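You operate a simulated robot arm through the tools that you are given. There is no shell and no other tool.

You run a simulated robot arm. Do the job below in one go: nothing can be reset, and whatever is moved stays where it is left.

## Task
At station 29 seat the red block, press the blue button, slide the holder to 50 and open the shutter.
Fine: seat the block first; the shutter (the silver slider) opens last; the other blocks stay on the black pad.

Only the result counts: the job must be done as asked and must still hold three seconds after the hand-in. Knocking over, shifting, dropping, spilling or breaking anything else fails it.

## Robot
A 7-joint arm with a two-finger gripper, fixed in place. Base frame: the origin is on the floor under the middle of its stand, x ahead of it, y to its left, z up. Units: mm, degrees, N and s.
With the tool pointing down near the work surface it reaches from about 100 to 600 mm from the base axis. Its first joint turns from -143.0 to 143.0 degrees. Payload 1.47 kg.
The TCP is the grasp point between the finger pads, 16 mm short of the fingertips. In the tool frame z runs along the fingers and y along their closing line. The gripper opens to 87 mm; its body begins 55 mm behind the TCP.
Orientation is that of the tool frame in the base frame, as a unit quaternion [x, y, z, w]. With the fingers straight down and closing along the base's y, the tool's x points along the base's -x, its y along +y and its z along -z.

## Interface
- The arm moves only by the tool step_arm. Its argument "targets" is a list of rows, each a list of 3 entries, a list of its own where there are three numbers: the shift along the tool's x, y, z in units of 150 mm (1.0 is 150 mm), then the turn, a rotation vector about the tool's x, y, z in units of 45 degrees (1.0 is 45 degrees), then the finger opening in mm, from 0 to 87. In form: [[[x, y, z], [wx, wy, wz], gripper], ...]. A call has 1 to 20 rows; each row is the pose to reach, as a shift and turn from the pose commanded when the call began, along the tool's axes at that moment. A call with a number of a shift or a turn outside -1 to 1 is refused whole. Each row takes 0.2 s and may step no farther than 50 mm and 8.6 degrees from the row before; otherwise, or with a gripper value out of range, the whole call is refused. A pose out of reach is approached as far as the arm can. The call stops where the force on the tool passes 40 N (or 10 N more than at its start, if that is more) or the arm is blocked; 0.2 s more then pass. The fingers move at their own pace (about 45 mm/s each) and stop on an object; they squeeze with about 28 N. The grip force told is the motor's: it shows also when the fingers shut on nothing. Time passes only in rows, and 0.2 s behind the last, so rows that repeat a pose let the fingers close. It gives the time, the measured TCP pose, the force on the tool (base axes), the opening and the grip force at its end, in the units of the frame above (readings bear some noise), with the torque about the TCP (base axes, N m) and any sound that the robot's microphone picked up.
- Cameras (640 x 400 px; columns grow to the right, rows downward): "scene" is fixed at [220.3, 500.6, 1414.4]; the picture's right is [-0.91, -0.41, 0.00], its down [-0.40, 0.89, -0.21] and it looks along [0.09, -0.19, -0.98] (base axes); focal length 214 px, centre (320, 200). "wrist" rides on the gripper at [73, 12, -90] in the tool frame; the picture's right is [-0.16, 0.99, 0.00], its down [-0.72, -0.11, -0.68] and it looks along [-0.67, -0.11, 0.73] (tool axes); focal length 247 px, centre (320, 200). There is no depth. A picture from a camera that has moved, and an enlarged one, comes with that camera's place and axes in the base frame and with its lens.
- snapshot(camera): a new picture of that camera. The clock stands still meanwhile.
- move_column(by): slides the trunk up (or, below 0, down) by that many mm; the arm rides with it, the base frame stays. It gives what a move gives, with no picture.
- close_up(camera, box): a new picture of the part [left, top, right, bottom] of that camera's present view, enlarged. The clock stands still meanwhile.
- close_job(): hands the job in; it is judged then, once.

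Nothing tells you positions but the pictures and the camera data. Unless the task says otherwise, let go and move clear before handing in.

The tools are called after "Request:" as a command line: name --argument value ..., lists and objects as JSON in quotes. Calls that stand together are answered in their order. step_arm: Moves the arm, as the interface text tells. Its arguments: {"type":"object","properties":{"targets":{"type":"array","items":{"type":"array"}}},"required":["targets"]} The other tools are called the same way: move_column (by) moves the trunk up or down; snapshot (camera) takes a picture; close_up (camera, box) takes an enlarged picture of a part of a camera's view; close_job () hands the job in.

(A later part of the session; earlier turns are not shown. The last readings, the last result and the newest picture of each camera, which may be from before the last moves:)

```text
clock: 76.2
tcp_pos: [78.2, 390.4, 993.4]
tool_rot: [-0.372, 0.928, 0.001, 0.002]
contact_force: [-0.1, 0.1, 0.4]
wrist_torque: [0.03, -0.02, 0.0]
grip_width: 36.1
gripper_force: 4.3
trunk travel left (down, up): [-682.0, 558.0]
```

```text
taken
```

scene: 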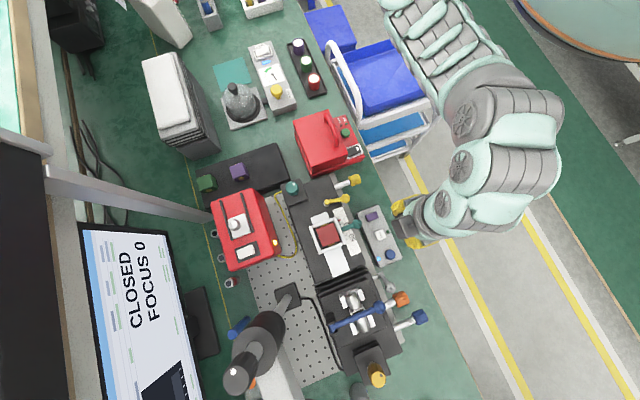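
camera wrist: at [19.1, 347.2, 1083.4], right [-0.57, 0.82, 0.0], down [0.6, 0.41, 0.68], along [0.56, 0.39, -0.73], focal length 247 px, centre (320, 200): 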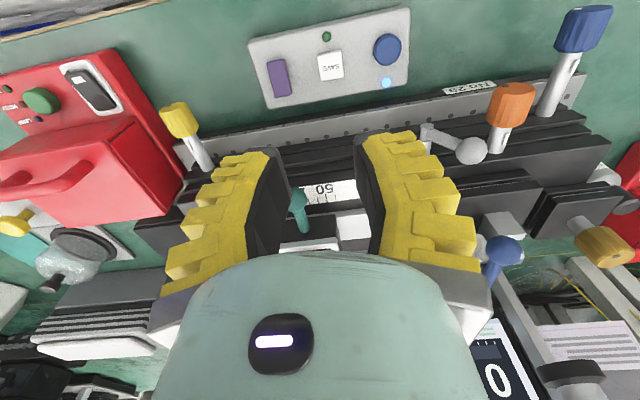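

Oriented along the rail. I move above the teal ball and look.

Request:
step_arm --targets '[[[-0.15, -0.1, 0], [0, 0, 0], 42], [[-0.4, -0.2, 0], [0, 0, 0], 42], [[-0.53, -0.26, 0], [0, 0, 0], 42], [[-0.53, -0.26, 0], [0, 0, 0], 42]]'

Request:
snapshot --camera "wrist"

Request:
close_up --camera "wrist" --box '[220, 40, 420, 190]'

```text
clock: 77.2
tcp_pos: [163.0, 419.1, 994.8]
tool_rot: [-0.374, 0.928, 0.0, 0.001]
contact_force: [-0.6, -0.2, 0.6]
wrist_torque: [0.03, 0.01, -0.03]
grip_width: 47.6
gripper_force: 4.4
out of reach, approached as far as the arm can: row 1
trunk travel left (down, up): [-682.0, 558.0]
```

```text
taken
camera wrist: at [103.3, 375.3, 1084.5], right [-0.57, 0.82, 0.0], down [0.6, 0.42, 0.68], along [0.56, 0.39, -0.73], focal length 247 px, centre (320, 200)
```

wrist: 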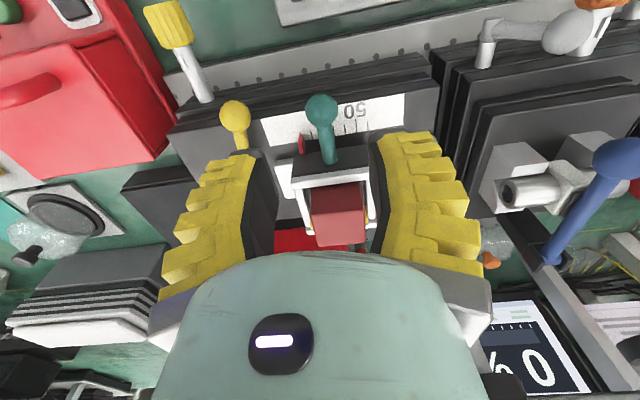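

```text
2.67 times, centred on (320, 115) of wrist
camera zoom: at [103.3, 375.3, 1084.5], right [-0.57, 0.82, 0.0], down [0.6, 0.42, 0.68], along [0.56, 0.39, -0.73], focal length 659 px, centre (320, 427)
```

zoom: 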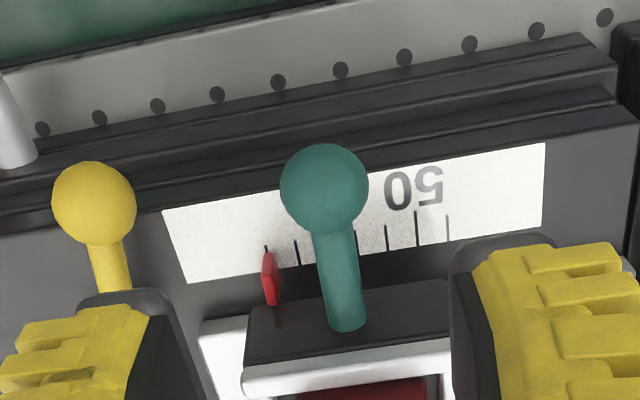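

The pointer sits at tick 0 and the long tick labelled 50 is five ticks further on. The ball is nearly centred between the fingers; I narrow the opening and descend part-way.

Request:
step_arm --targets '[[[0, 0.01, 0.1], [0, 0, 0], 32], [[0, 0.01, 0.2], [0, 0, 0], 32], [[0, 0.01, 0.3], [0, 0, 0], 32], [[0, 0.01, 0.33], [0, 0, 0], 32], [[0, 0.01, 0.33], [0, 0, 0], 32]]'

Request:
close_up --camera "wrist" --box '[220, 60, 420, 210]'

Request:
snapshot --camera "wrist"

```text
clock: 78.4
tcp_pos: [161.7, 416.7, 944.2]
tool_rot: [-0.373, 0.928, 0.002, 0.002]
contact_force: [0.2, 0.5, 0.0]
wrist_torque: [-0.01, 0.02, -0.02]
grip_width: 38.1
gripper_force: 4.5
trunk travel left (down, up): [-682.0, 558.0]
```

```text
2.67 times, centred on (320, 135) of wrist
camera zoom: at [101.8, 375.6, 1034.7], right [-0.57, 0.82, 0.0], down [0.6, 0.41, 0.68], along [0.56, 0.39, -0.73], focal length 659 px, centre (320, 373)
```

zoom: 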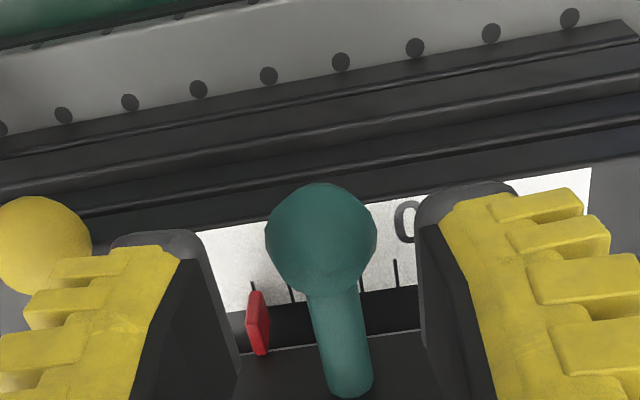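

```text
taken
camera wrist: at [101.8, 375.6, 1034.7], right [-0.57, 0.82, 0.0], down [0.6, 0.41, 0.68], along [0.56, 0.39, -0.73], focal length 247 px, centre (320, 200)
```

wrist: 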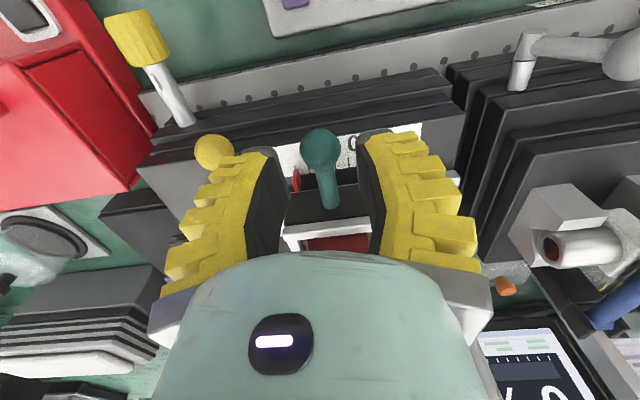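

The ball is centred between the fingers with clearance to the yellow lever's ball. I descend 30 mm and close gently on it.

Request:
step_arm --targets '[[[-0.015, 0, 0.07], [0, 0, 0], 32], [[-0.015, 0, 0.14], [0, 0, 0], 32], [[-0.015, 0, 0.2], [0, 0, 0], 32], [[-0.015, 0, 0.2], [0, 0, 0], 32]]'

Request:
close_up --camera "wrist" --box '[200, 80, 440, 260]'

```text
clock: 79.4
tcp_pos: [164.8, 419.7, 914.8]
tool_rot: [-0.373, 0.928, 0.002, 0.002]
contact_force: [-0.2, -0.2, 0.0]
wrist_torque: [-0.03, 0.02, 0.01]
grip_width: 38.2
gripper_force: 4.8
trunk travel left (down, up): [-682.0, 558.0]
```

```text
2.22 times, centred on (320, 170) of wrist
camera zoom: at [103.7, 377.6, 1005.2], right [-0.57, 0.82, 0.0], down [0.6, 0.41, 0.68], along [0.56, 0.39, -0.73], focal length 549 px, centre (320, 267)
```

zoom: 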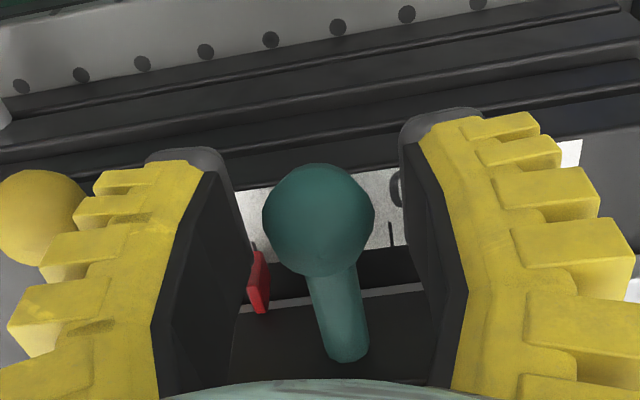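

Now I close the fingers on the ball.

Request:
step_arm --targets '[[[0, 0, 0], [0, 0, 0], 22], [[0, 0, 0], [0, 0, 0], 12], [[0, 0, 0], [0, 0, 0], 8], [[0, 0, 0], [0, 0, 0], 8], [[0, 0, 0], [0, 0, 0], 8]]'

Request:
close_up --camera "wrist" --box '[200, 80, 440, 260]'

Request:
close_up --camera "scene" --box '[70, 220, 230, 320]'

```text
clock: 80.6
tcp_pos: [163.0, 417.9, 914.1]
tool_rot: [-0.374, 0.927, 0.0, 0.0]
contact_force: [-3.1, -3.3, -3.9]
wrist_torque: [-0.07, 0.06, 0.0]
grip_width: 15.0
gripper_force: 29.7
trunk travel left (down, up): [-682.0, 558.0]
```

```text
2.22 times, centred on (320, 170) of wrist
camera zoom: at [102.8, 376.5, 1004.6], right [-0.57, 0.82, 0.0], down [0.6, 0.42, 0.68], along [0.56, 0.39, -0.73], focal length 549 px, centre (320, 267)
```

zoom: 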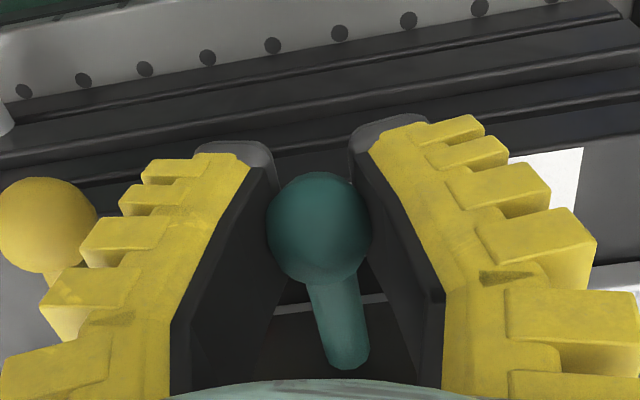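

```text
4.00 times, centred on (150, 270) of scene
camera zoom: at [220.3, 500.6, 1414.4], right [-0.91, -0.41, 0.0], down [-0.4, 0.89, -0.21], along [0.09, -0.19, -0.98], focal length 858 px, centre (1000, -80)
```

zoom: 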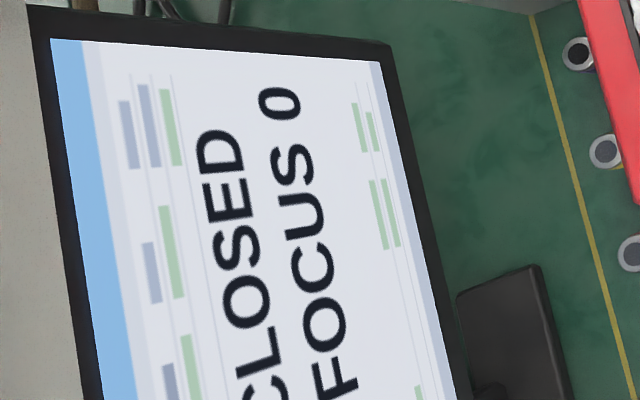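

The ball is gripped. I move 10 mm along the rail first to see whether the holder slides freely.

Request:
step_arm --targets '[[[0, 0.013, 0], [0, 0, 0], 8], [[0, 0.027, 0], [0, 0, 0], 8], [[0, 0.047, 0], [0, 0, 0], 8], [[0, 0.067, 0], [0, 0, 0], 8], [[0, 0.067, 0], [0, 0, 0], 8]]'

Request:
close_up --camera "wrist" --box '[200, 80, 440, 260]'

Request:
close_up --camera "scene" --box '[70, 220, 230, 320]'

Request:
close_up --camera "scene" --box '[300, 190, 400, 260]'

```text
clock: 81.8
tcp_pos: [155.5, 425.2, 914.3]
tool_rot: [-0.373, 0.928, 0.001, 0.001]
contact_force: [-3.4, -5.7, -3.0]
wrist_torque: [-0.01, -0.05, 0.04]
grip_width: 14.6
gripper_force: 29.8
trunk travel left (down, up): [-682.0, 558.0]
```

```text
2.22 times, centred on (320, 170) of wrist
camera zoom: at [96.0, 383.1, 1004.5], right [-0.57, 0.82, 0.0], down [0.6, 0.42, 0.68], along [0.56, 0.39, -0.73], focal length 549 px, centre (320, 267)
```

zoom: 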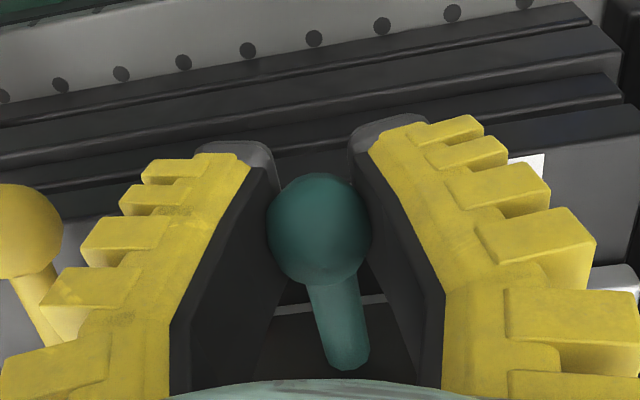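

```text
4.00 times, centred on (150, 270) of scene
camera zoom: at [220.3, 500.6, 1414.4], right [-0.91, -0.41, 0.0], down [-0.4, 0.89, -0.21], along [0.09, -0.19, -0.98], focal length 858 px, centre (1000, -80)
```

zoom: 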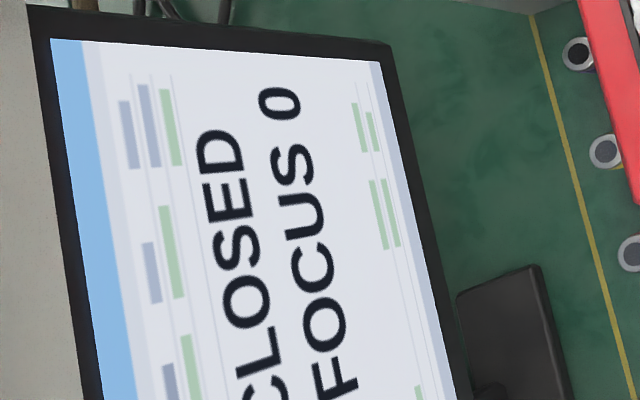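

```text
5.71 times, centred on (350, 225) of scene
camera zoom: at [220.3, 500.6, 1414.4], right [-0.91, -0.41, 0.0], down [-0.4, 0.89, -0.21], along [0.09, -0.19, -0.98], focal length 1226 px, centre (149, 57)
```

zoom: 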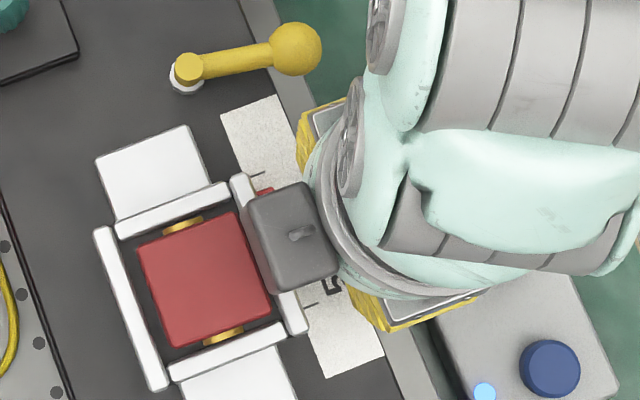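

The holder slides freely with the handle. I continue by another 37 mm, slowly.

Request:
step_arm --targets '[[[0, 0.04, 0], [0, 0, 0], 8], [[0, 0.08, 0], [0, 0, 0], 8], [[0, 0.12, 0], [0, 0, 0], 8], [[0, 0.16, 0], [0, 0, 0], 8], [[0, 0.2, 0], [0, 0, 0], 8], [[0, 0.23, 0], [0, 0, 0], 8], [[0, 0.247, 0], [0, 0, 0], 8], [[0, 0.247, 0], [0, 0, 0], 8]]'

Request:
snapshot --camera "wrist"

Request:
close_up --camera "scene" --box '[300, 190, 400, 260]'

```text
clock: 83.6
tcp_pos: [128.6, 451.4, 913.1]
tool_rot: [-0.374, 0.927, 0.0, 0.0]
contact_force: [-8.0, -10.5, -0.4]
wrist_torque: [0.04, -0.07, -0.06]
grip_width: 13.7
gripper_force: 30.2
trunk travel left (down, up): [-682.0, 558.0]
```

```text
taken
camera wrist: at [69.0, 409.4, 1003.3], right [-0.57, 0.82, 0.0], down [0.6, 0.42, 0.68], along [0.56, 0.39, -0.73], focal length 247 px, centre (320, 200)
```

wrist: 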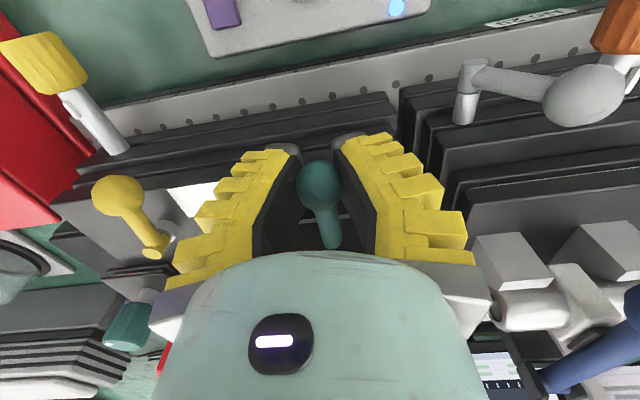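

```text
5.71 times, centred on (350, 225) of scene
camera zoom: at [220.3, 500.6, 1414.4], right [-0.91, -0.41, 0.0], down [-0.4, 0.89, -0.21], along [0.09, -0.19, -0.98], focal length 1226 px, centre (149, 57)
```

zoom: 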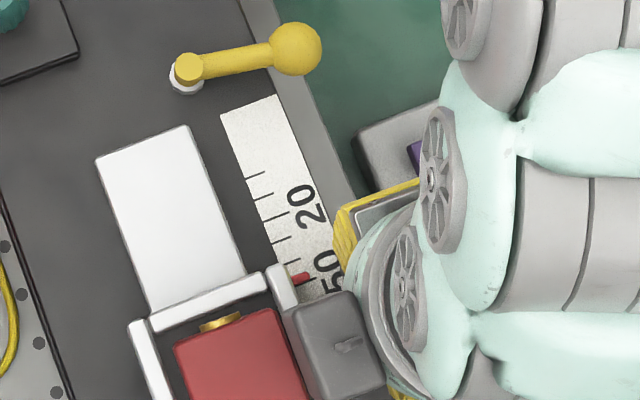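

The pointer is approaching 50. I zoom in on the pointer and ticks from the scene camera.

Request:
close_up --camera "scene" --box '[330, 208, 370, 243]'

Request:
close_up --camera "scene" --box '[330, 220, 362, 240]'

```text
11.43 times, centred on (350, 226) of scene
camera zoom: at [220.3, 500.6, 1414.4], right [-0.91, -0.41, 0.0], down [-0.4, 0.89, -0.21], along [0.09, -0.19, -0.98], focal length 2451 px, centre (-23, -91)
```

zoom: 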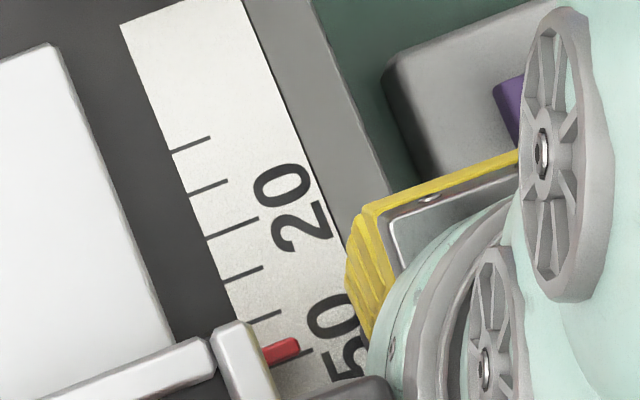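

```text
16.00 times, centred on (346, 230) of scene
camera zoom: at [220.3, 500.6, 1414.4], right [-0.91, -0.41, 0.0], down [-0.4, 0.89, -0.21], along [0.09, -0.19, -0.98], focal length 3432 px, centre (-96, -280)
```

zoom: 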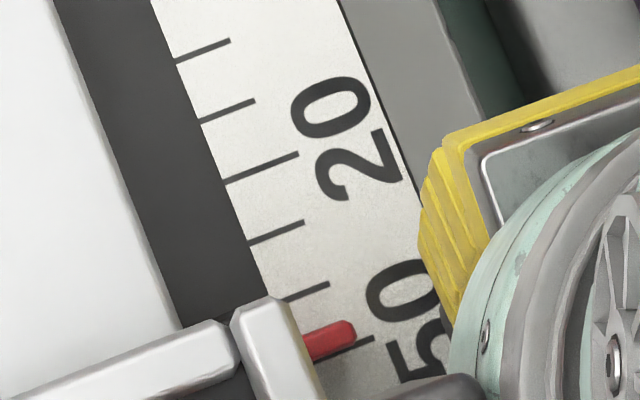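

The pointer reads about 47.7 with the ticks. I move 2.3 mm more and re-read.

Request:
step_arm --targets '[[[0, 0.008, 0], [0, 0, 0], 8], [[0, 0.0153, 0], [0, 0, 0], 8], [[0, 0.0153, 0], [0, 0, 0], 8], [[0, 0.0153, 0], [0, 0, 0], 8]]'

Request:
close_up --camera "scene" --box '[330, 220, 362, 240]'

Request:
close_up --camera "scene" --box '[340, 225, 364, 240]'

```text
clock: 84.6
tcp_pos: [127.9, 452.4, 913.0]
tool_rot: [-0.373, 0.928, 0.001, 0.0]
contact_force: [-8.3, -7.6, -3.2]
wrist_torque: [0.05, -0.03, -0.06]
grip_width: 13.9
gripper_force: 29.9
trunk travel left (down, up): [-682.0, 558.0]
```

```text
16.00 times, centred on (346, 230) of scene
camera zoom: at [220.3, 500.6, 1414.4], right [-0.91, -0.41, 0.0], down [-0.4, 0.89, -0.21], along [0.09, -0.19, -0.98], focal length 3432 px, centre (-96, -280)
```

zoom: 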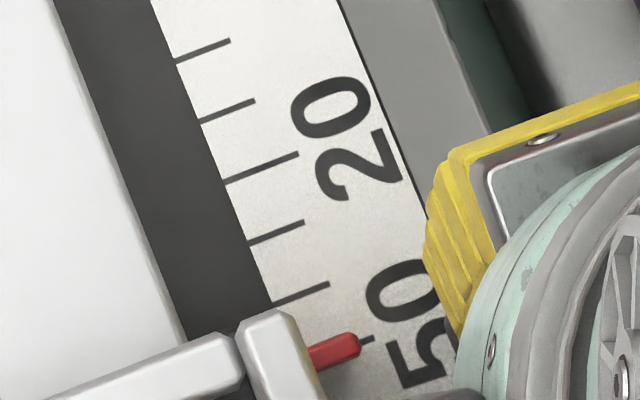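

```text
16.00 times, centred on (352, 232) of scene
camera zoom: at [220.3, 500.6, 1414.4], right [-0.91, -0.41, 0.0], down [-0.4, 0.89, -0.21], along [0.09, -0.19, -0.98], focal length 3432 px, centre (-192, -320)
```

zoom: 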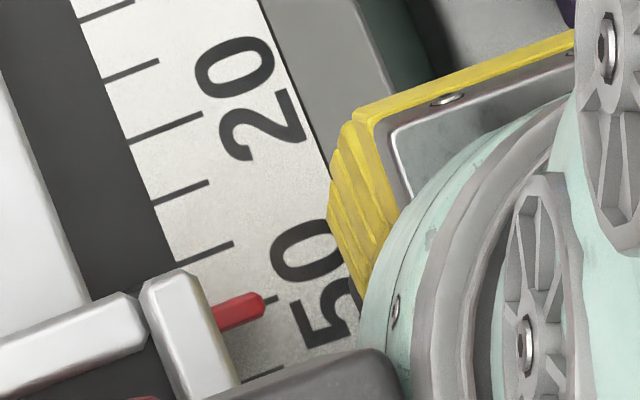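

The pointer now lines up with the 50 tick. I open the fingers to release the ball and recheck.

Request:
step_arm --targets '[[[0, 0, 0], [0, 0, 0], 16], [[0, 0, 0], [0, 0, 0], 20], [[0, 0, 0], [0, 0, 0], 25], [[0, 0, 0], [0, 0, 0], 30], [[0, 0, 0], [0, 0, 0], 32], [[0, 0, 0], [0, 0, 0], 32], [[0, 0, 0], [0, 0, 0], 32]]'

Request:
close_up --camera "scene" --box '[340, 225, 364, 240]'

Request:
close_up --camera "wrist" --box '[200, 80, 440, 260]'

```text
clock: 86.2
tcp_pos: [129.3, 454.9, 914.8]
tool_rot: [-0.373, 0.928, 0.001, 0.003]
contact_force: [0.3, 0.5, -0.2]
wrist_torque: [-0.01, -0.02, 0.01]
grip_width: 38.3
gripper_force: 4.8
trunk travel left (down, up): [-682.0, 558.0]
```

```text
16.00 times, centred on (352, 232) of scene
camera zoom: at [220.3, 500.6, 1414.4], right [-0.91, -0.41, 0.0], down [-0.4, 0.89, -0.21], along [0.09, -0.19, -0.98], focal length 3432 px, centre (-192, -320)
```

zoom: 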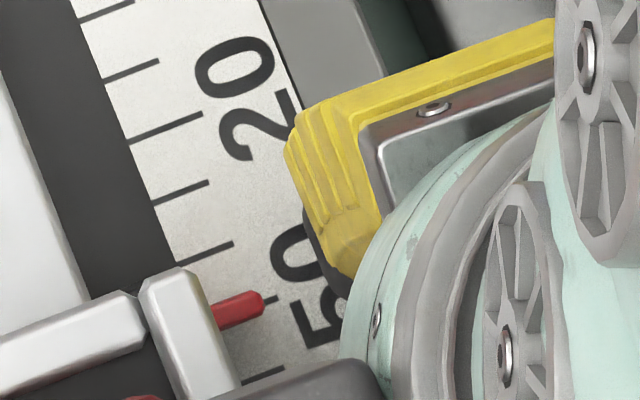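

```text
2.22 times, centred on (320, 170) of wrist
camera zoom: at [69.5, 412.8, 1004.5], right [-0.57, 0.82, 0.0], down [0.6, 0.42, 0.68], along [0.56, 0.39, -0.73], focal length 549 px, centre (320, 267)
```

zoom: 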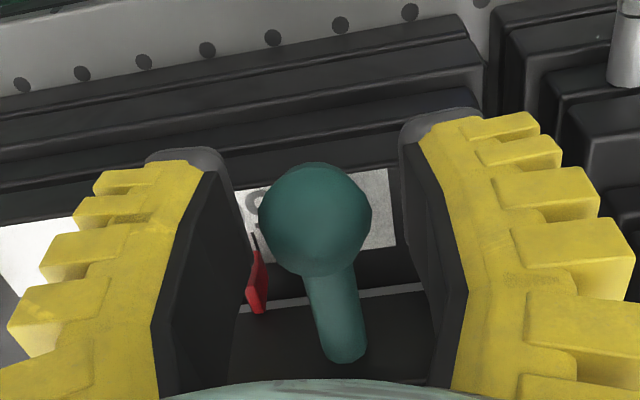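

Released; the pointer stayed at 50. I raise the gripper straight up, clear of the ball.

Request:
step_arm --targets '[[[0, 0, -0.1], [0, 0, 0], 36], [[0, 0, -0.25], [0, 0, 0], 36], [[0, 0, -0.45], [0, 0, 0], 36], [[0, 0, -0.6], [0, 0, 0], 36], [[0.2, 0, -0.6], [0, 0, 0], 36], [[0.4, 0, -0.6], [0, 0, 0], 36], [[0.5, 0, -0.6], [0, 0, 0], 30]]'

Request:
snapshot --camera "scene"

Request:
close_up --camera "scene" --box '[320, 210, 376, 245]'

Request:
close_up --camera "scene" --box '[200, 180, 290, 280]'

```text
clock: 87.8
tcp_pos: [75.0, 403.0, 1005.2]
tool_rot: [-0.373, 0.928, 0.002, 0.002]
contact_force: [0.6, -0.4, -0.3]
wrist_torque: [0.02, 0.02, -0.01]
grip_width: 36.1
gripper_force: 4.6
trunk travel left (down, up): [-682.0, 558.0]
```

```text
taken
```

scene: 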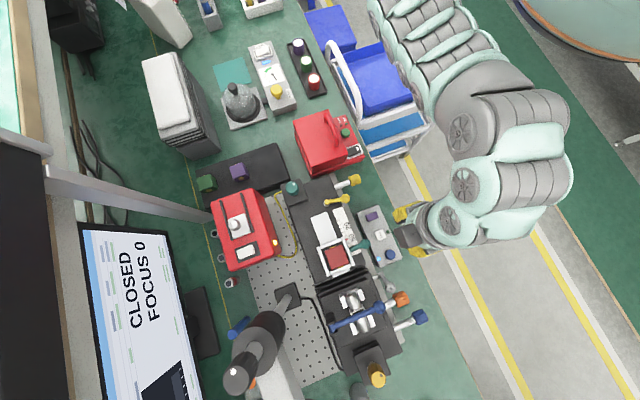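

```text
11.43 times, centred on (348, 228) of scene
camera zoom: at [220.3, 500.6, 1414.4], right [-0.91, -0.41, 0.0], down [-0.4, 0.89, -0.21], along [0.09, -0.19, -0.98], focal length 2451 px, centre (0, -114)
```

zoom: 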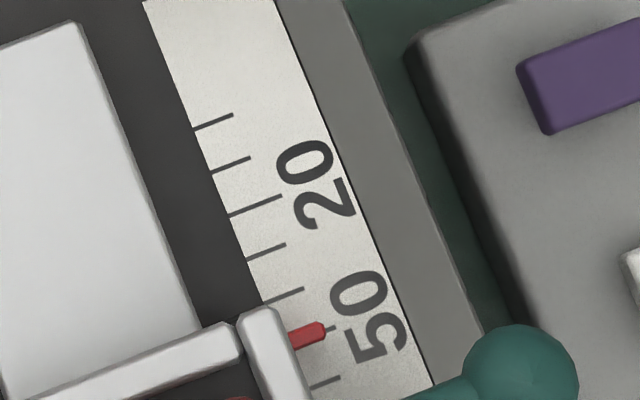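

```text
4.00 times, centred on (245, 230) of scene
camera zoom: at [220.3, 500.6, 1414.4], right [-0.91, -0.41, 0.0], down [-0.4, 0.89, -0.21], along [0.09, -0.19, -0.98], focal length 858 px, centre (620, 80)
```

zoom: 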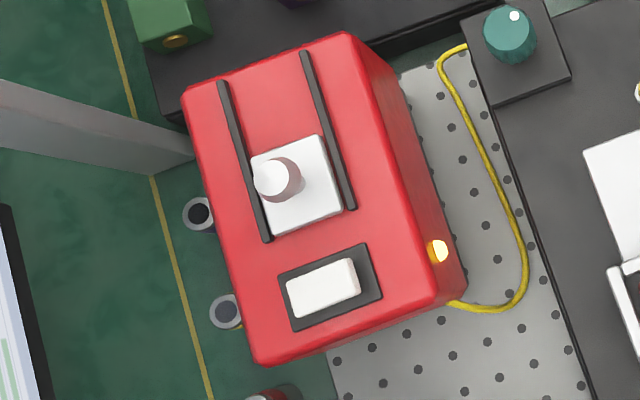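

The holder pointer is at the 50 tick. Last is the shutter: the silver slider with a knob between black rails on top of the red laser box, about (400,532,970). It is beyond the vertical-tool reach, so I'll approach with a tilted tool; first I move up and over.

Request:
move_column --by 40

Request:
step_arm --targets '[[[0, -0.2, 0.05], [0, 0, 0], 30], [[0, -0.45, 0.1], [0, 0, 0], 30], [[-0.1, -0.7, 0.15], [0, 0, 0], 30], [[-0.3, -0.85, 0.15], [0, 0, 0], 30], [[-0.5, -0.89, 0.15], [0, 0, 0], 30], [[-0.6, -0.89, 0.15], [0, 0, 0], 30]]'

Request:
snapshot --camera "wrist"

```text
clock: 88.6
tcp_pos: [74.3, 402.8, 1044.7]
tool_rot: [-0.373, 0.928, 0.001, 0.002]
contact_force: [-0.1, 1.0, -0.3]
wrist_torque: [-0.01, 0.02, 0.02]
grip_width: 35.9
gripper_force: 4.7
trunk travel left (down, up): [-722.0, 518.0]
```

```text
clock: 90.0
tcp_pos: [232.6, 367.6, 1006.4]
tool_rot: [-0.374, 0.928, 0.002, 0.003]
contact_force: [-0.5, -0.6, -0.4]
wrist_torque: [-0.02, 0.0, 0.02]
grip_width: 36.1
gripper_force: 4.1
out of reach, approached as far as the arm can: row 1, 2, 3, 4, 5, 6
trunk travel left (down, up): [-722.0, 518.0]
```

```text
taken
camera wrist: at [172.0, 325.7, 1095.9], right [-0.57, 0.82, 0.0], down [0.6, 0.41, 0.69], along [0.56, 0.39, -0.73], focal length 247 px, centre (320, 200)
```

wrist: 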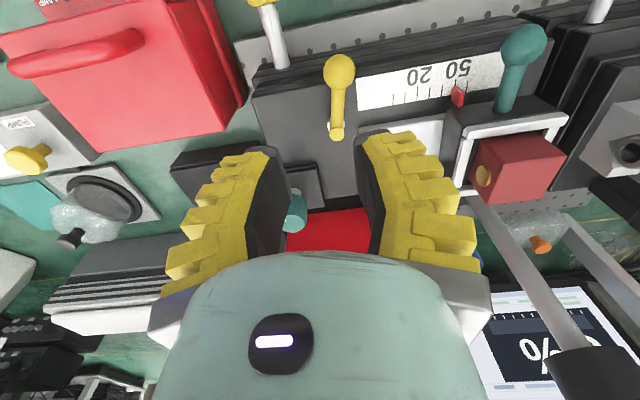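

The view confirms the pointer at the 50 tick. Now I tilt the tool outward by 40° about its closing axis.

Request:
step_arm --targets '[[[0, 0, 0], [0, -0.17, 0], 30], [[0, 0, 0], [0, -0.34, 0], 30], [[0, 0, 0], [0, -0.51, 0], 30], [[0, 0, 0], [0, -0.68, 0], 30], [[0, 0, 0], [0, -0.85, 0], 30], [[0, 0, 0], [0, -0.889, 0], 30], [[0, 0, 0], [0, -0.889, 0], 30]]'

Request:
snapshot --camera "wrist"

Request:
snapshot --camera "scene"

```text
clock: 91.6
tcp_pos: [233.9, 366.9, 1007.8]
tool_rot: [-0.35, 0.871, 0.129, 0.319]
contact_force: [-1.0, -1.0, 0.8]
wrist_torque: [-0.02, -0.02, -0.01]
grip_width: 35.9
gripper_force: 3.8
trunk travel left (down, up): [-722.0, 518.0]
```

```text
taken
camera wrist: at [144.3, 298.0, 1028.9], right [-0.6, 0.8, 0.1], down [0.16, -0.01, 0.99], along [0.79, 0.61, -0.12], focal length 247 px, centre (320, 200)
```

wrist: 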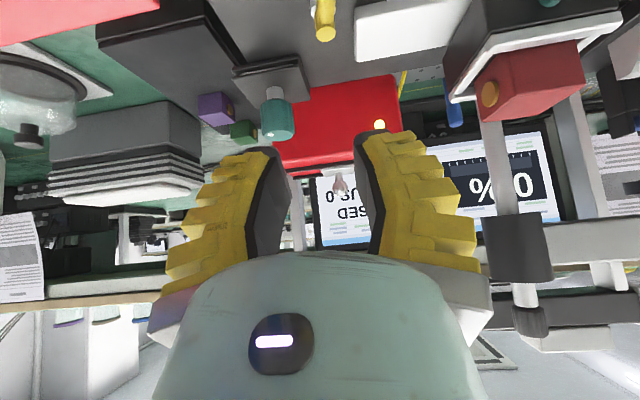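

```text
taken
```

scene: 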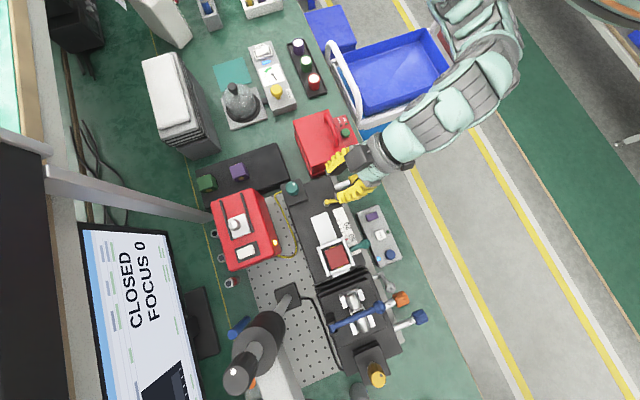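

Tilted. The knob of the shutter is already visible between the fingers (image is upside down). I enlarge it.

Request:
close_up --camera "wrist" --box '[250, 60, 430, 220]'

Request:
close_up --camera "wrist" --box '[300, 140, 380, 200]'

```text
2.50 times, centred on (340, 140) of wrist
camera zoom: at [144.3, 298.0, 1028.9], right [-0.6, 0.8, 0.1], down [0.16, -0.01, 0.99], along [0.79, 0.61, -0.12], focal length 617 px, centre (270, 350)
```

zoom: 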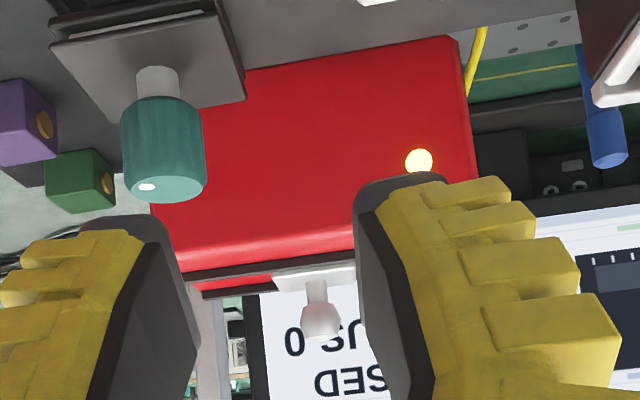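

```text
6.67 times, centred on (340, 170) of wrist
camera zoom: at [144.3, 298.0, 1028.9], right [-0.6, 0.8, 0.1], down [0.16, -0.01, 0.99], along [0.79, 0.61, -0.12], focal length 1646 px, centre (187, 400)
```

zoom: 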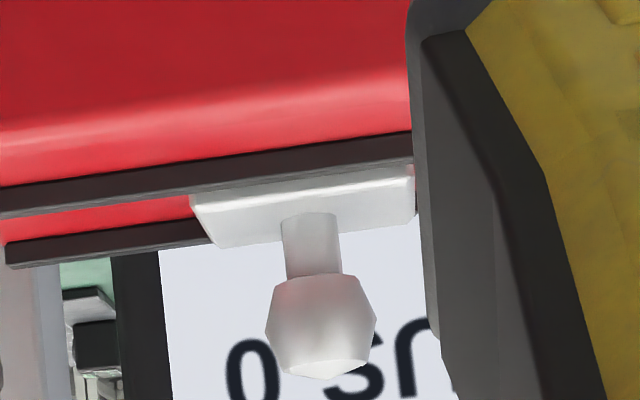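

The knob (barrel ~24 mm on a stem) is at about (404,536,970). I move out toward it at z≈1005, fingers straddling its line.

Request:
step_arm --targets '[[[-0.2, 0.004, 0.17], [0, 0, 0], 34], [[-0.4, 0.008, 0.34], [0, 0, 0], 34], [[-0.6, 0.012, 0.51], [0, 0, 0], 34], [[-0.8, 0.018, 0.68], [0, 0, 0], 34], [[-0.96, 0.022, 0.84], [0, 0, 0], 34], [[-0.96, 0.022, 0.84], [0, 0, 0], 34]]'

Request:
snapshot --camera "wrist"

Request:
snapshot --camera "scene"

```text
clock: 93.0
tcp_pos: [367.3, 502.4, 1004.4]
tool_rot: [-0.35, 0.871, 0.129, 0.319]
contact_force: [-0.1, -0.1, 0.8]
wrist_torque: [0.02, -0.01, 0.02]
grip_width: 40.1
gripper_force: 4.9
trunk travel left (down, up): [-722.0, 518.0]
```

```text
taken
camera wrist: at [278.5, 432.8, 1026.0], right [-0.6, 0.8, 0.1], down [0.16, -0.01, 0.99], along [0.79, 0.6, -0.13], focal length 247 px, centre (320, 200)
```

wrist: 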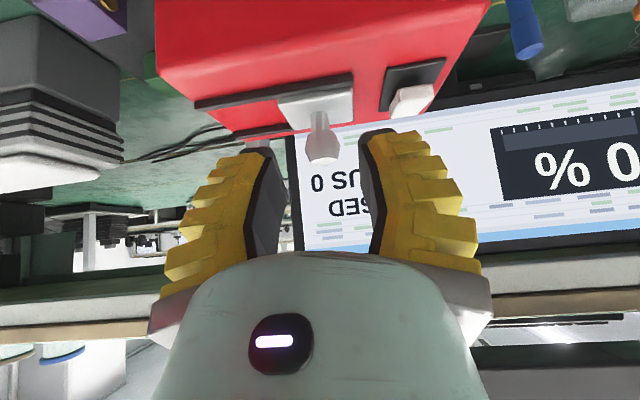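

```text
taken
```

scene: 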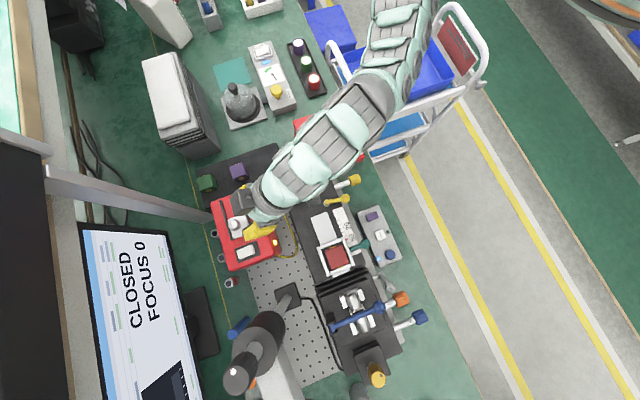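

Good reach with the tilt. I enlarge the knob between the fingers for the final alignment.

Request:
close_up --camera "wrist" --box '[220, 60, 420, 210]'

Request:
close_up --camera "scene" --box '[200, 180, 290, 250]'

```text
2.67 times, centred on (320, 135) of wrist
camera zoom: at [278.5, 432.8, 1026.0], right [-0.6, 0.8, 0.1], down [0.16, -0.01, 0.99], along [0.79, 0.6, -0.13], focal length 659 px, centre (320, 373)
```

zoom: 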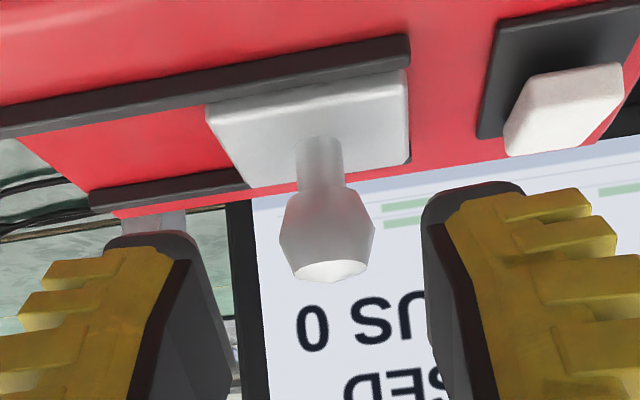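

```text
5.71 times, centred on (245, 215) of scene
camera zoom: at [220.3, 500.6, 1414.4], right [-0.91, -0.41, 0.0], down [-0.4, 0.89, -0.21], along [0.09, -0.19, -0.98], focal length 1226 px, centre (749, 114)
```

zoom: 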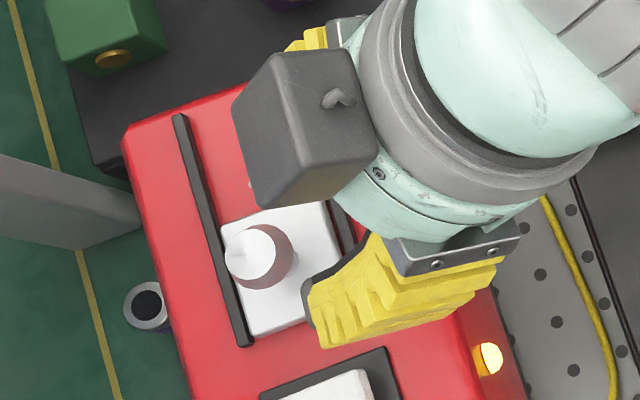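

Knob lies about 16 mm up-out and 58 mm along the fingers. I move in so that the fingers straddle the knob's barrel.

Request:
step_arm --targets '[[[-0.06, -0.003, 0], [0, 0, 0], 34], [[-0.127, -0.005, 0.05], [0, 0, 0], 34], [[-0.127, -0.005, 0.15], [0, 0, 0], 34], [[-0.127, -0.005, 0.25], [0, 0, 0], 34], [[-0.127, -0.005, 0.25], [0, 0, 0], 34]]'

Request:
close_up --camera "wrist" --box '[220, 60, 420, 210]'

Request:
close_up --camera "scene" --box '[200, 180, 290, 250]'

```text
clock: 94.2
tcp_pos: [397.2, 529.2, 988.9]
tool_rot: [-0.349, 0.872, 0.129, 0.319]
contact_force: [-0.2, -1.2, -0.2]
wrist_torque: [0.0, 0.01, 0.0]
grip_width: 39.9
gripper_force: 4.2
trunk travel left (down, up): [-722.0, 518.0]
```

```text
2.67 times, centred on (320, 135) of wrist
camera zoom: at [308.9, 459.8, 1009.6], right [-0.6, 0.8, 0.1], down [0.16, -0.01, 0.99], along [0.79, 0.61, -0.12], focal length 659 px, centre (320, 373)
```

zoom: 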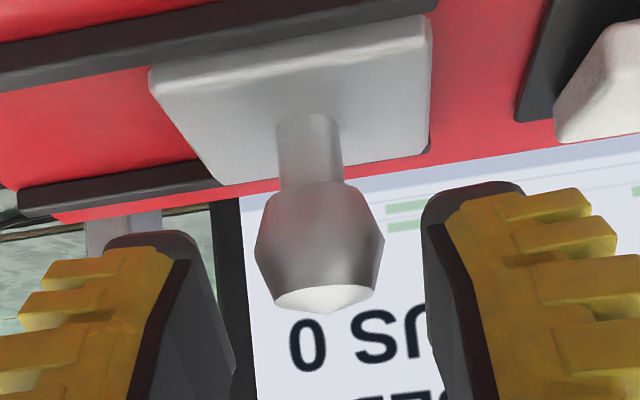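

```text
5.71 times, centred on (245, 215) of scene
camera zoom: at [220.3, 500.6, 1414.4], right [-0.91, -0.41, 0.0], down [-0.4, 0.89, -0.21], along [0.09, -0.19, -0.98], focal length 1226 px, centre (749, 114)
```

zoom: 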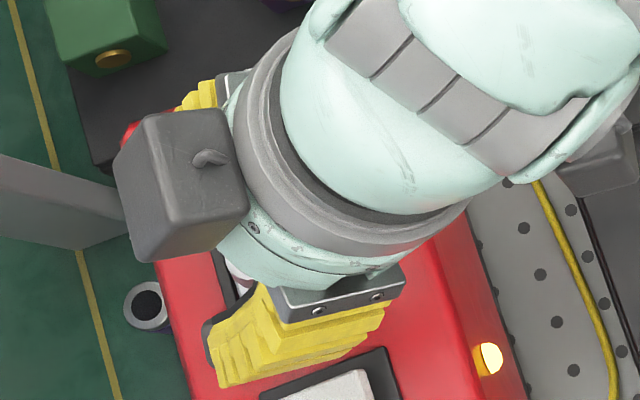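

Barrel centre is about 9 mm / 16 mm further in the tool frame. I make the final approach so the fingers straddle its upper half.

Request:
step_arm --targets '[[[0.02, 0.004, 0.03], [0, 0, 0], 34], [[0.04, 0.007, 0.06], [0, 0, 0], 34], [[0.04, 0.007, 0.089], [0, 0, 0], 34], [[0.04, 0.007, 0.089], [0, 0, 0], 34]]'

Request:
close_up --camera "wrist" --box '[220, 80, 420, 230]'

```text
clock: 95.2
tcp_pos: [400.4, 532.6, 974.9]
tool_rot: [-0.351, 0.871, 0.13, 0.319]
contact_force: [-1.3, -0.6, -0.6]
wrist_torque: [-0.03, -0.02, -0.01]
grip_width: 39.9
gripper_force: 4.3
trunk travel left (down, up): [-722.0, 518.0]
```

```text
2.67 times, centred on (320, 155) of wrist
camera zoom: at [310.9, 462.9, 996.3], right [-0.6, 0.8, 0.1], down [0.16, -0.01, 0.99], along [0.79, 0.61, -0.13], focal length 659 px, centre (320, 320)
```

zoom: 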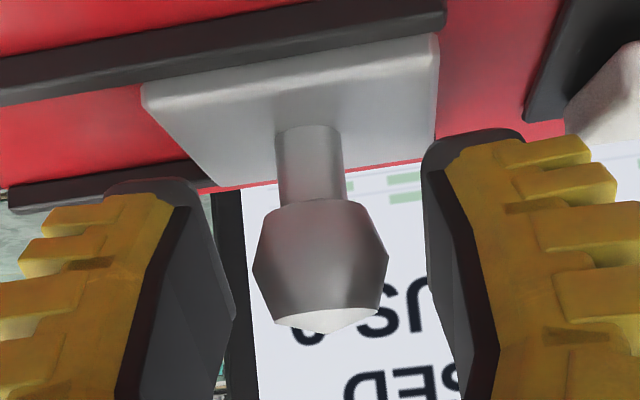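

The barrel is between the fingers. I close on it.

Request:
step_arm --targets '[[[0, 0, 0], [0, 0, 0], 24], [[0, 0, 0], [0, 0, 0], 14], [[0, 0, 0], [0, 0, 0], 8], [[0, 0, 0], [0, 0, 0], 5], [[0, 0, 0], [0, 0, 0], 5]]'

Request:
close_up --camera "wrist" --box '[220, 80, 420, 230]'

```text
clock: 96.4
tcp_pos: [400.9, 531.4, 973.9]
tool_rot: [-0.349, 0.871, 0.128, 0.319]
contact_force: [0.7, 0.6, -3.5]
wrist_torque: [-0.07, 0.09, 0.02]
grip_width: 16.4
gripper_force: 30.2
trunk travel left (down, up): [-722.0, 518.0]
```

```text
2.67 times, centred on (320, 155) of wrist
camera zoom: at [310.8, 462.4, 995.8], right [-0.6, 0.8, 0.1], down [0.16, 0.0, 0.99], along [0.79, 0.6, -0.13], focal length 659 px, centre (320, 320)
```

zoom: 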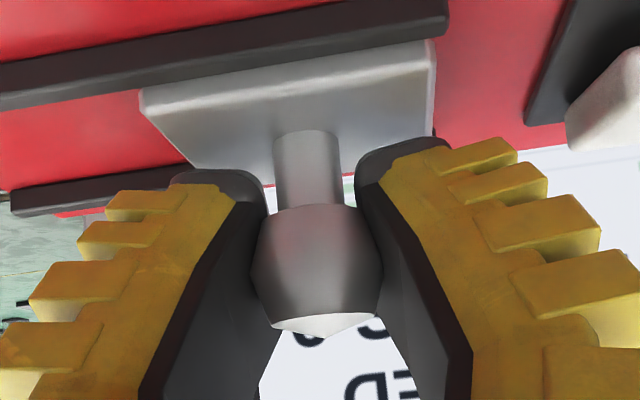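

Gripped. The plate sits at the right-hand end of its rails and has free travel to the left (toward the block pad). I slide it 10 mm first.

Request:
step_arm --targets '[[[0, -0.013, 0], [0, 0, 0], 5], [[0, -0.027, 0], [0, 0, 0], 5], [[0, -0.047, 0], [0, 0, 0], 5], [[0, -0.067, 0], [0, 0, 0], 5], [[0, -0.067, 0], [0, 0, 0], 5]]'

Request:
close_up --camera "wrist" --box '[220, 80, 420, 230]'

Request:
close_up --camera "scene" --box '[70, 220, 230, 320]'

```text
clock: 97.6
tcp_pos: [406.6, 525.1, 974.0]
tool_rot: [-0.35, 0.872, 0.127, 0.319]
contact_force: [4.0, 4.4, -8.6]
wrist_torque: [-0.17, 0.15, 0.02]
grip_width: 15.6
gripper_force: 29.7
trunk travel left (down, up): [-722.0, 518.0]
```

```text
2.67 times, centred on (320, 155) of wrist
camera zoom: at [318.0, 454.9, 995.7], right [-0.6, 0.8, 0.1], down [0.16, 0.0, 0.99], along [0.79, 0.61, -0.13], focal length 659 px, centre (320, 320)
```

zoom: 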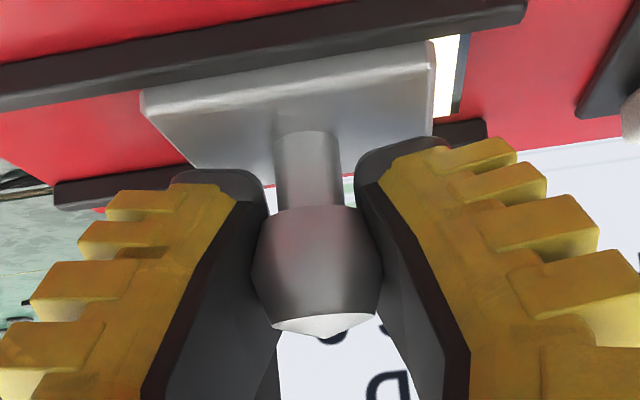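

```text
4.00 times, centred on (150, 270) of scene
camera zoom: at [220.3, 500.6, 1414.4], right [-0.91, -0.41, 0.0], down [-0.4, 0.89, -0.21], along [0.09, -0.19, -0.98], focal length 858 px, centre (1000, -80)
```

zoom: 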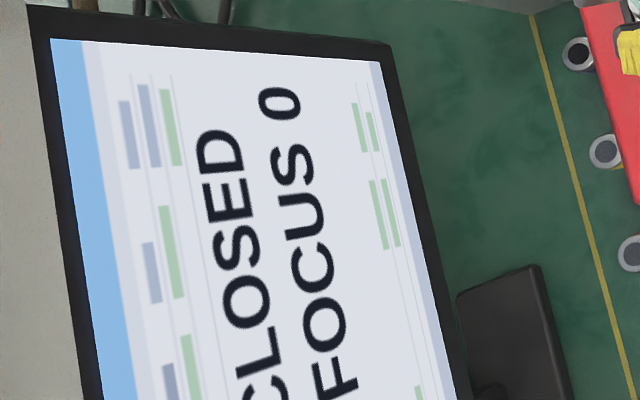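

The plate slides and a lit aperture appears underneath. I continue another 22 mm.

Request:
step_arm --targets '[[[0, -0.03, 0], [0, 0, 0], 5], [[0, -0.06, 0], [0, 0, 0], 5], [[-0.001, -0.09, 0.001], [0, 0, 0], 5], [[-0.002, -0.12, 0.001], [0, 0, 0], 5], [[-0.002, -0.147, 0.002], [0, 0, 0], 5], [[-0.002, -0.147, 0.002], [0, 0, 0], 5]]'

Request:
close_up --camera "wrist" --box '[220, 60, 440, 230]'

Request:
snapshot --camera "scene"

```text
clock: 99.0
tcp_pos: [423.5, 509.4, 974.3]
tool_rot: [-0.35, 0.871, 0.129, 0.32]
contact_force: [5.6, 3.9, -11.9]
wrist_torque: [-0.15, 0.15, 0.0]
grip_width: 14.4
gripper_force: 30.3
trunk travel left (down, up): [-722.0, 518.0]
```

```text
2.35 times, centred on (330, 145) of wrist
camera zoom: at [333.3, 438.9, 995.6], right [-0.6, 0.8, 0.1], down [0.16, -0.01, 0.99], along [0.79, 0.61, -0.13], focal length 581 px, centre (296, 329)
```

zoom: 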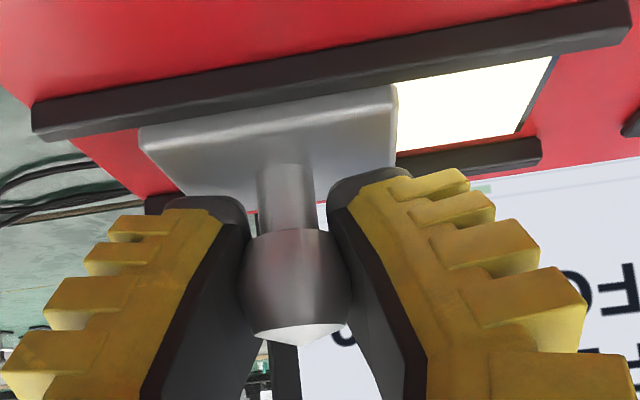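

```text
taken
```

scene: 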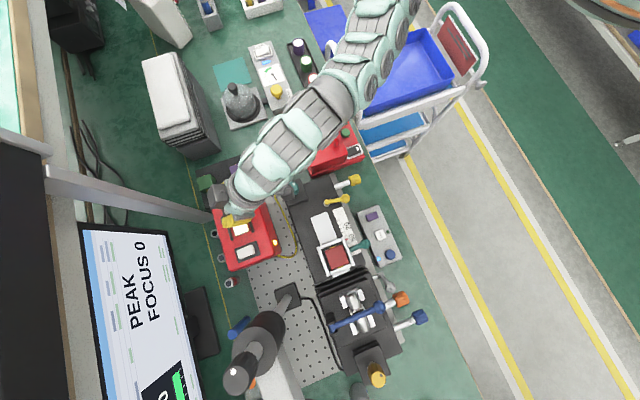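

The screen now shows "PEAK", so the shutter registers as opened. I continue gently to the end of its travel so it's fully open.

Request:
step_arm --targets '[[[0, -0.02, 0], [0, 0, 0], 5], [[0, -0.04, 0], [0, 0, 0], 5], [[0, -0.053, 0], [0, 0, 0], 5], [[0, -0.053, 0], [0, 0, 0], 5]]'

Request:
close_up --camera "wrist" --box '[220, 60, 440, 230]'

Request:
close_up --camera "scene" --box '[70, 220, 230, 320]'

```text
clock: 100.0
tcp_pos: [428.0, 503.6, 972.5]
tool_rot: [-0.351, 0.871, 0.129, 0.318]
contact_force: [0.3, 0.4, -6.3]
wrist_torque: [0.05, -0.01, 0.0]
grip_width: 14.3
gripper_force: 30.5
trunk travel left (down, up): [-722.0, 518.0]
```

```text
2.35 times, centred on (330, 145) of wrist
camera zoom: at [338.6, 433.6, 995.6], right [-0.6, 0.8, 0.1], down [0.16, 0.0, 0.99], along [0.79, 0.61, -0.13], focal length 581 px, centre (296, 329)
```

zoom: 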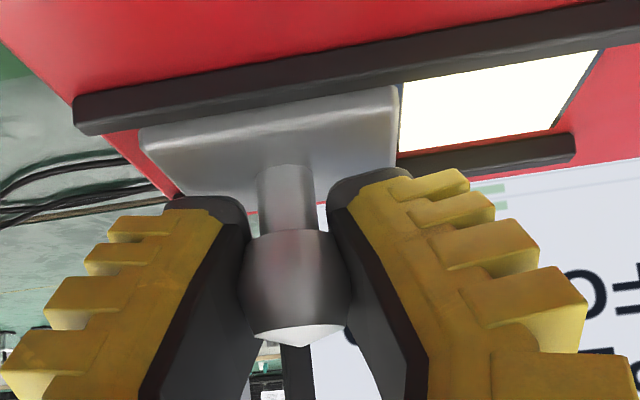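

```text
4.00 times, centred on (150, 270) of scene
camera zoom: at [220.3, 500.6, 1414.4], right [-0.91, -0.41, 0.0], down [-0.4, 0.89, -0.21], along [0.09, -0.19, -0.98], focal length 858 px, centre (1000, -80)
```

zoom: 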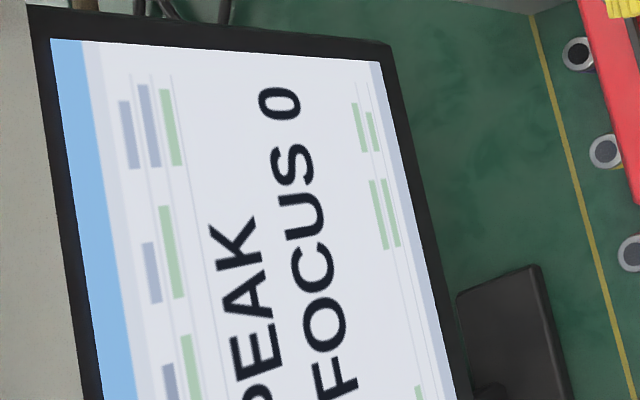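

Request:
step_arm --targets '[[[0, -0.013, 0], [0, 0, 0], 5], [[0, -0.027, 0], [0, 0, 0], 5], [[0, -0.04, 0], [0, 0, 0], 5], [[0, -0.04, 0], [0, 0, 0], 5]]'

Request:
close_up --camera "wrist" --box '[220, 60, 440, 230]'

```text
clock: 101.0
tcp_pos: [431.1, 499.2, 973.1]
tool_rot: [-0.35, 0.871, 0.129, 0.319]
contact_force: [1.9, 8.1, -11.7]
wrist_torque: [-0.11, 0.09, -0.01]
grip_width: 13.9
gripper_force: 30.5
trunk travel left (down, up): [-722.0, 518.0]
```

```text
2.35 times, centred on (330, 145) of wrist
camera zoom: at [341.8, 430.1, 995.5], right [-0.6, 0.8, 0.1], down [0.16, -0.01, 0.99], along [0.79, 0.61, -0.13], focal length 581 px, centre (296, 329)
```

zoom: 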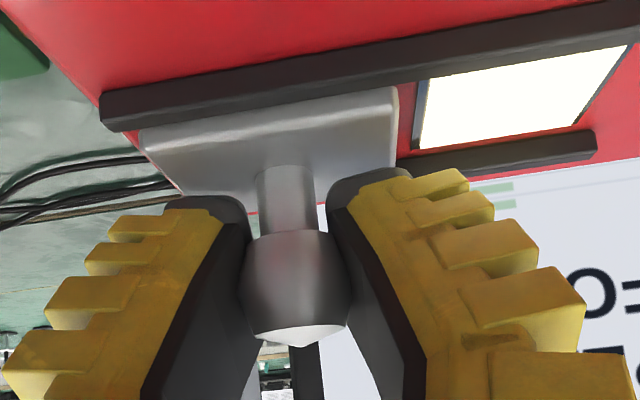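

The aperture is completely uncovered. I nudge up to 3 mm more to see if the end stop is reached.

Request:
step_arm --targets '[[[0, -0.01, 0], [0, 0, 0], 5], [[0, -0.02, 0], [0, 0, 0], 5], [[0, -0.02, 0], [0, 0, 0], 5]]'

Request:
close_up --camera "wrist" --box '[220, 60, 440, 230]'

```text
clock: 101.8
tcp_pos: [430.6, 499.3, 973.9]
tool_rot: [-0.35, 0.872, 0.13, 0.318]
contact_force: [-4.0, 14.6, -13.1]
wrist_torque: [-0.12, 0.14, -0.1]
grip_width: 13.5
gripper_force: 30.3
trunk travel left (down, up): [-722.0, 518.0]
```

```text
2.35 times, centred on (330, 145) of wrist
camera zoom: at [342.1, 429.3, 995.6], right [-0.6, 0.79, 0.11], down [0.17, -0.01, 0.99], along [0.78, 0.61, -0.13], focal length 581 px, centre (296, 329)
```

zoom: 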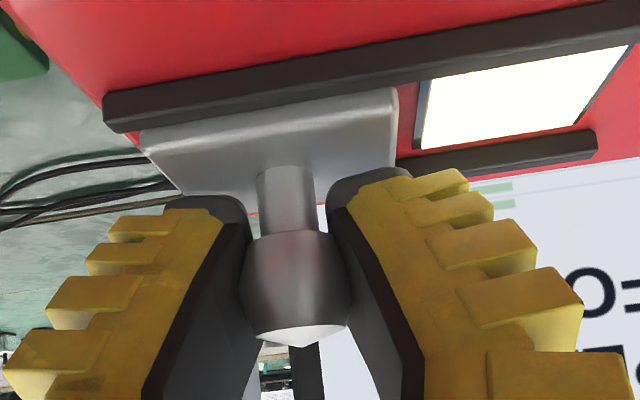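

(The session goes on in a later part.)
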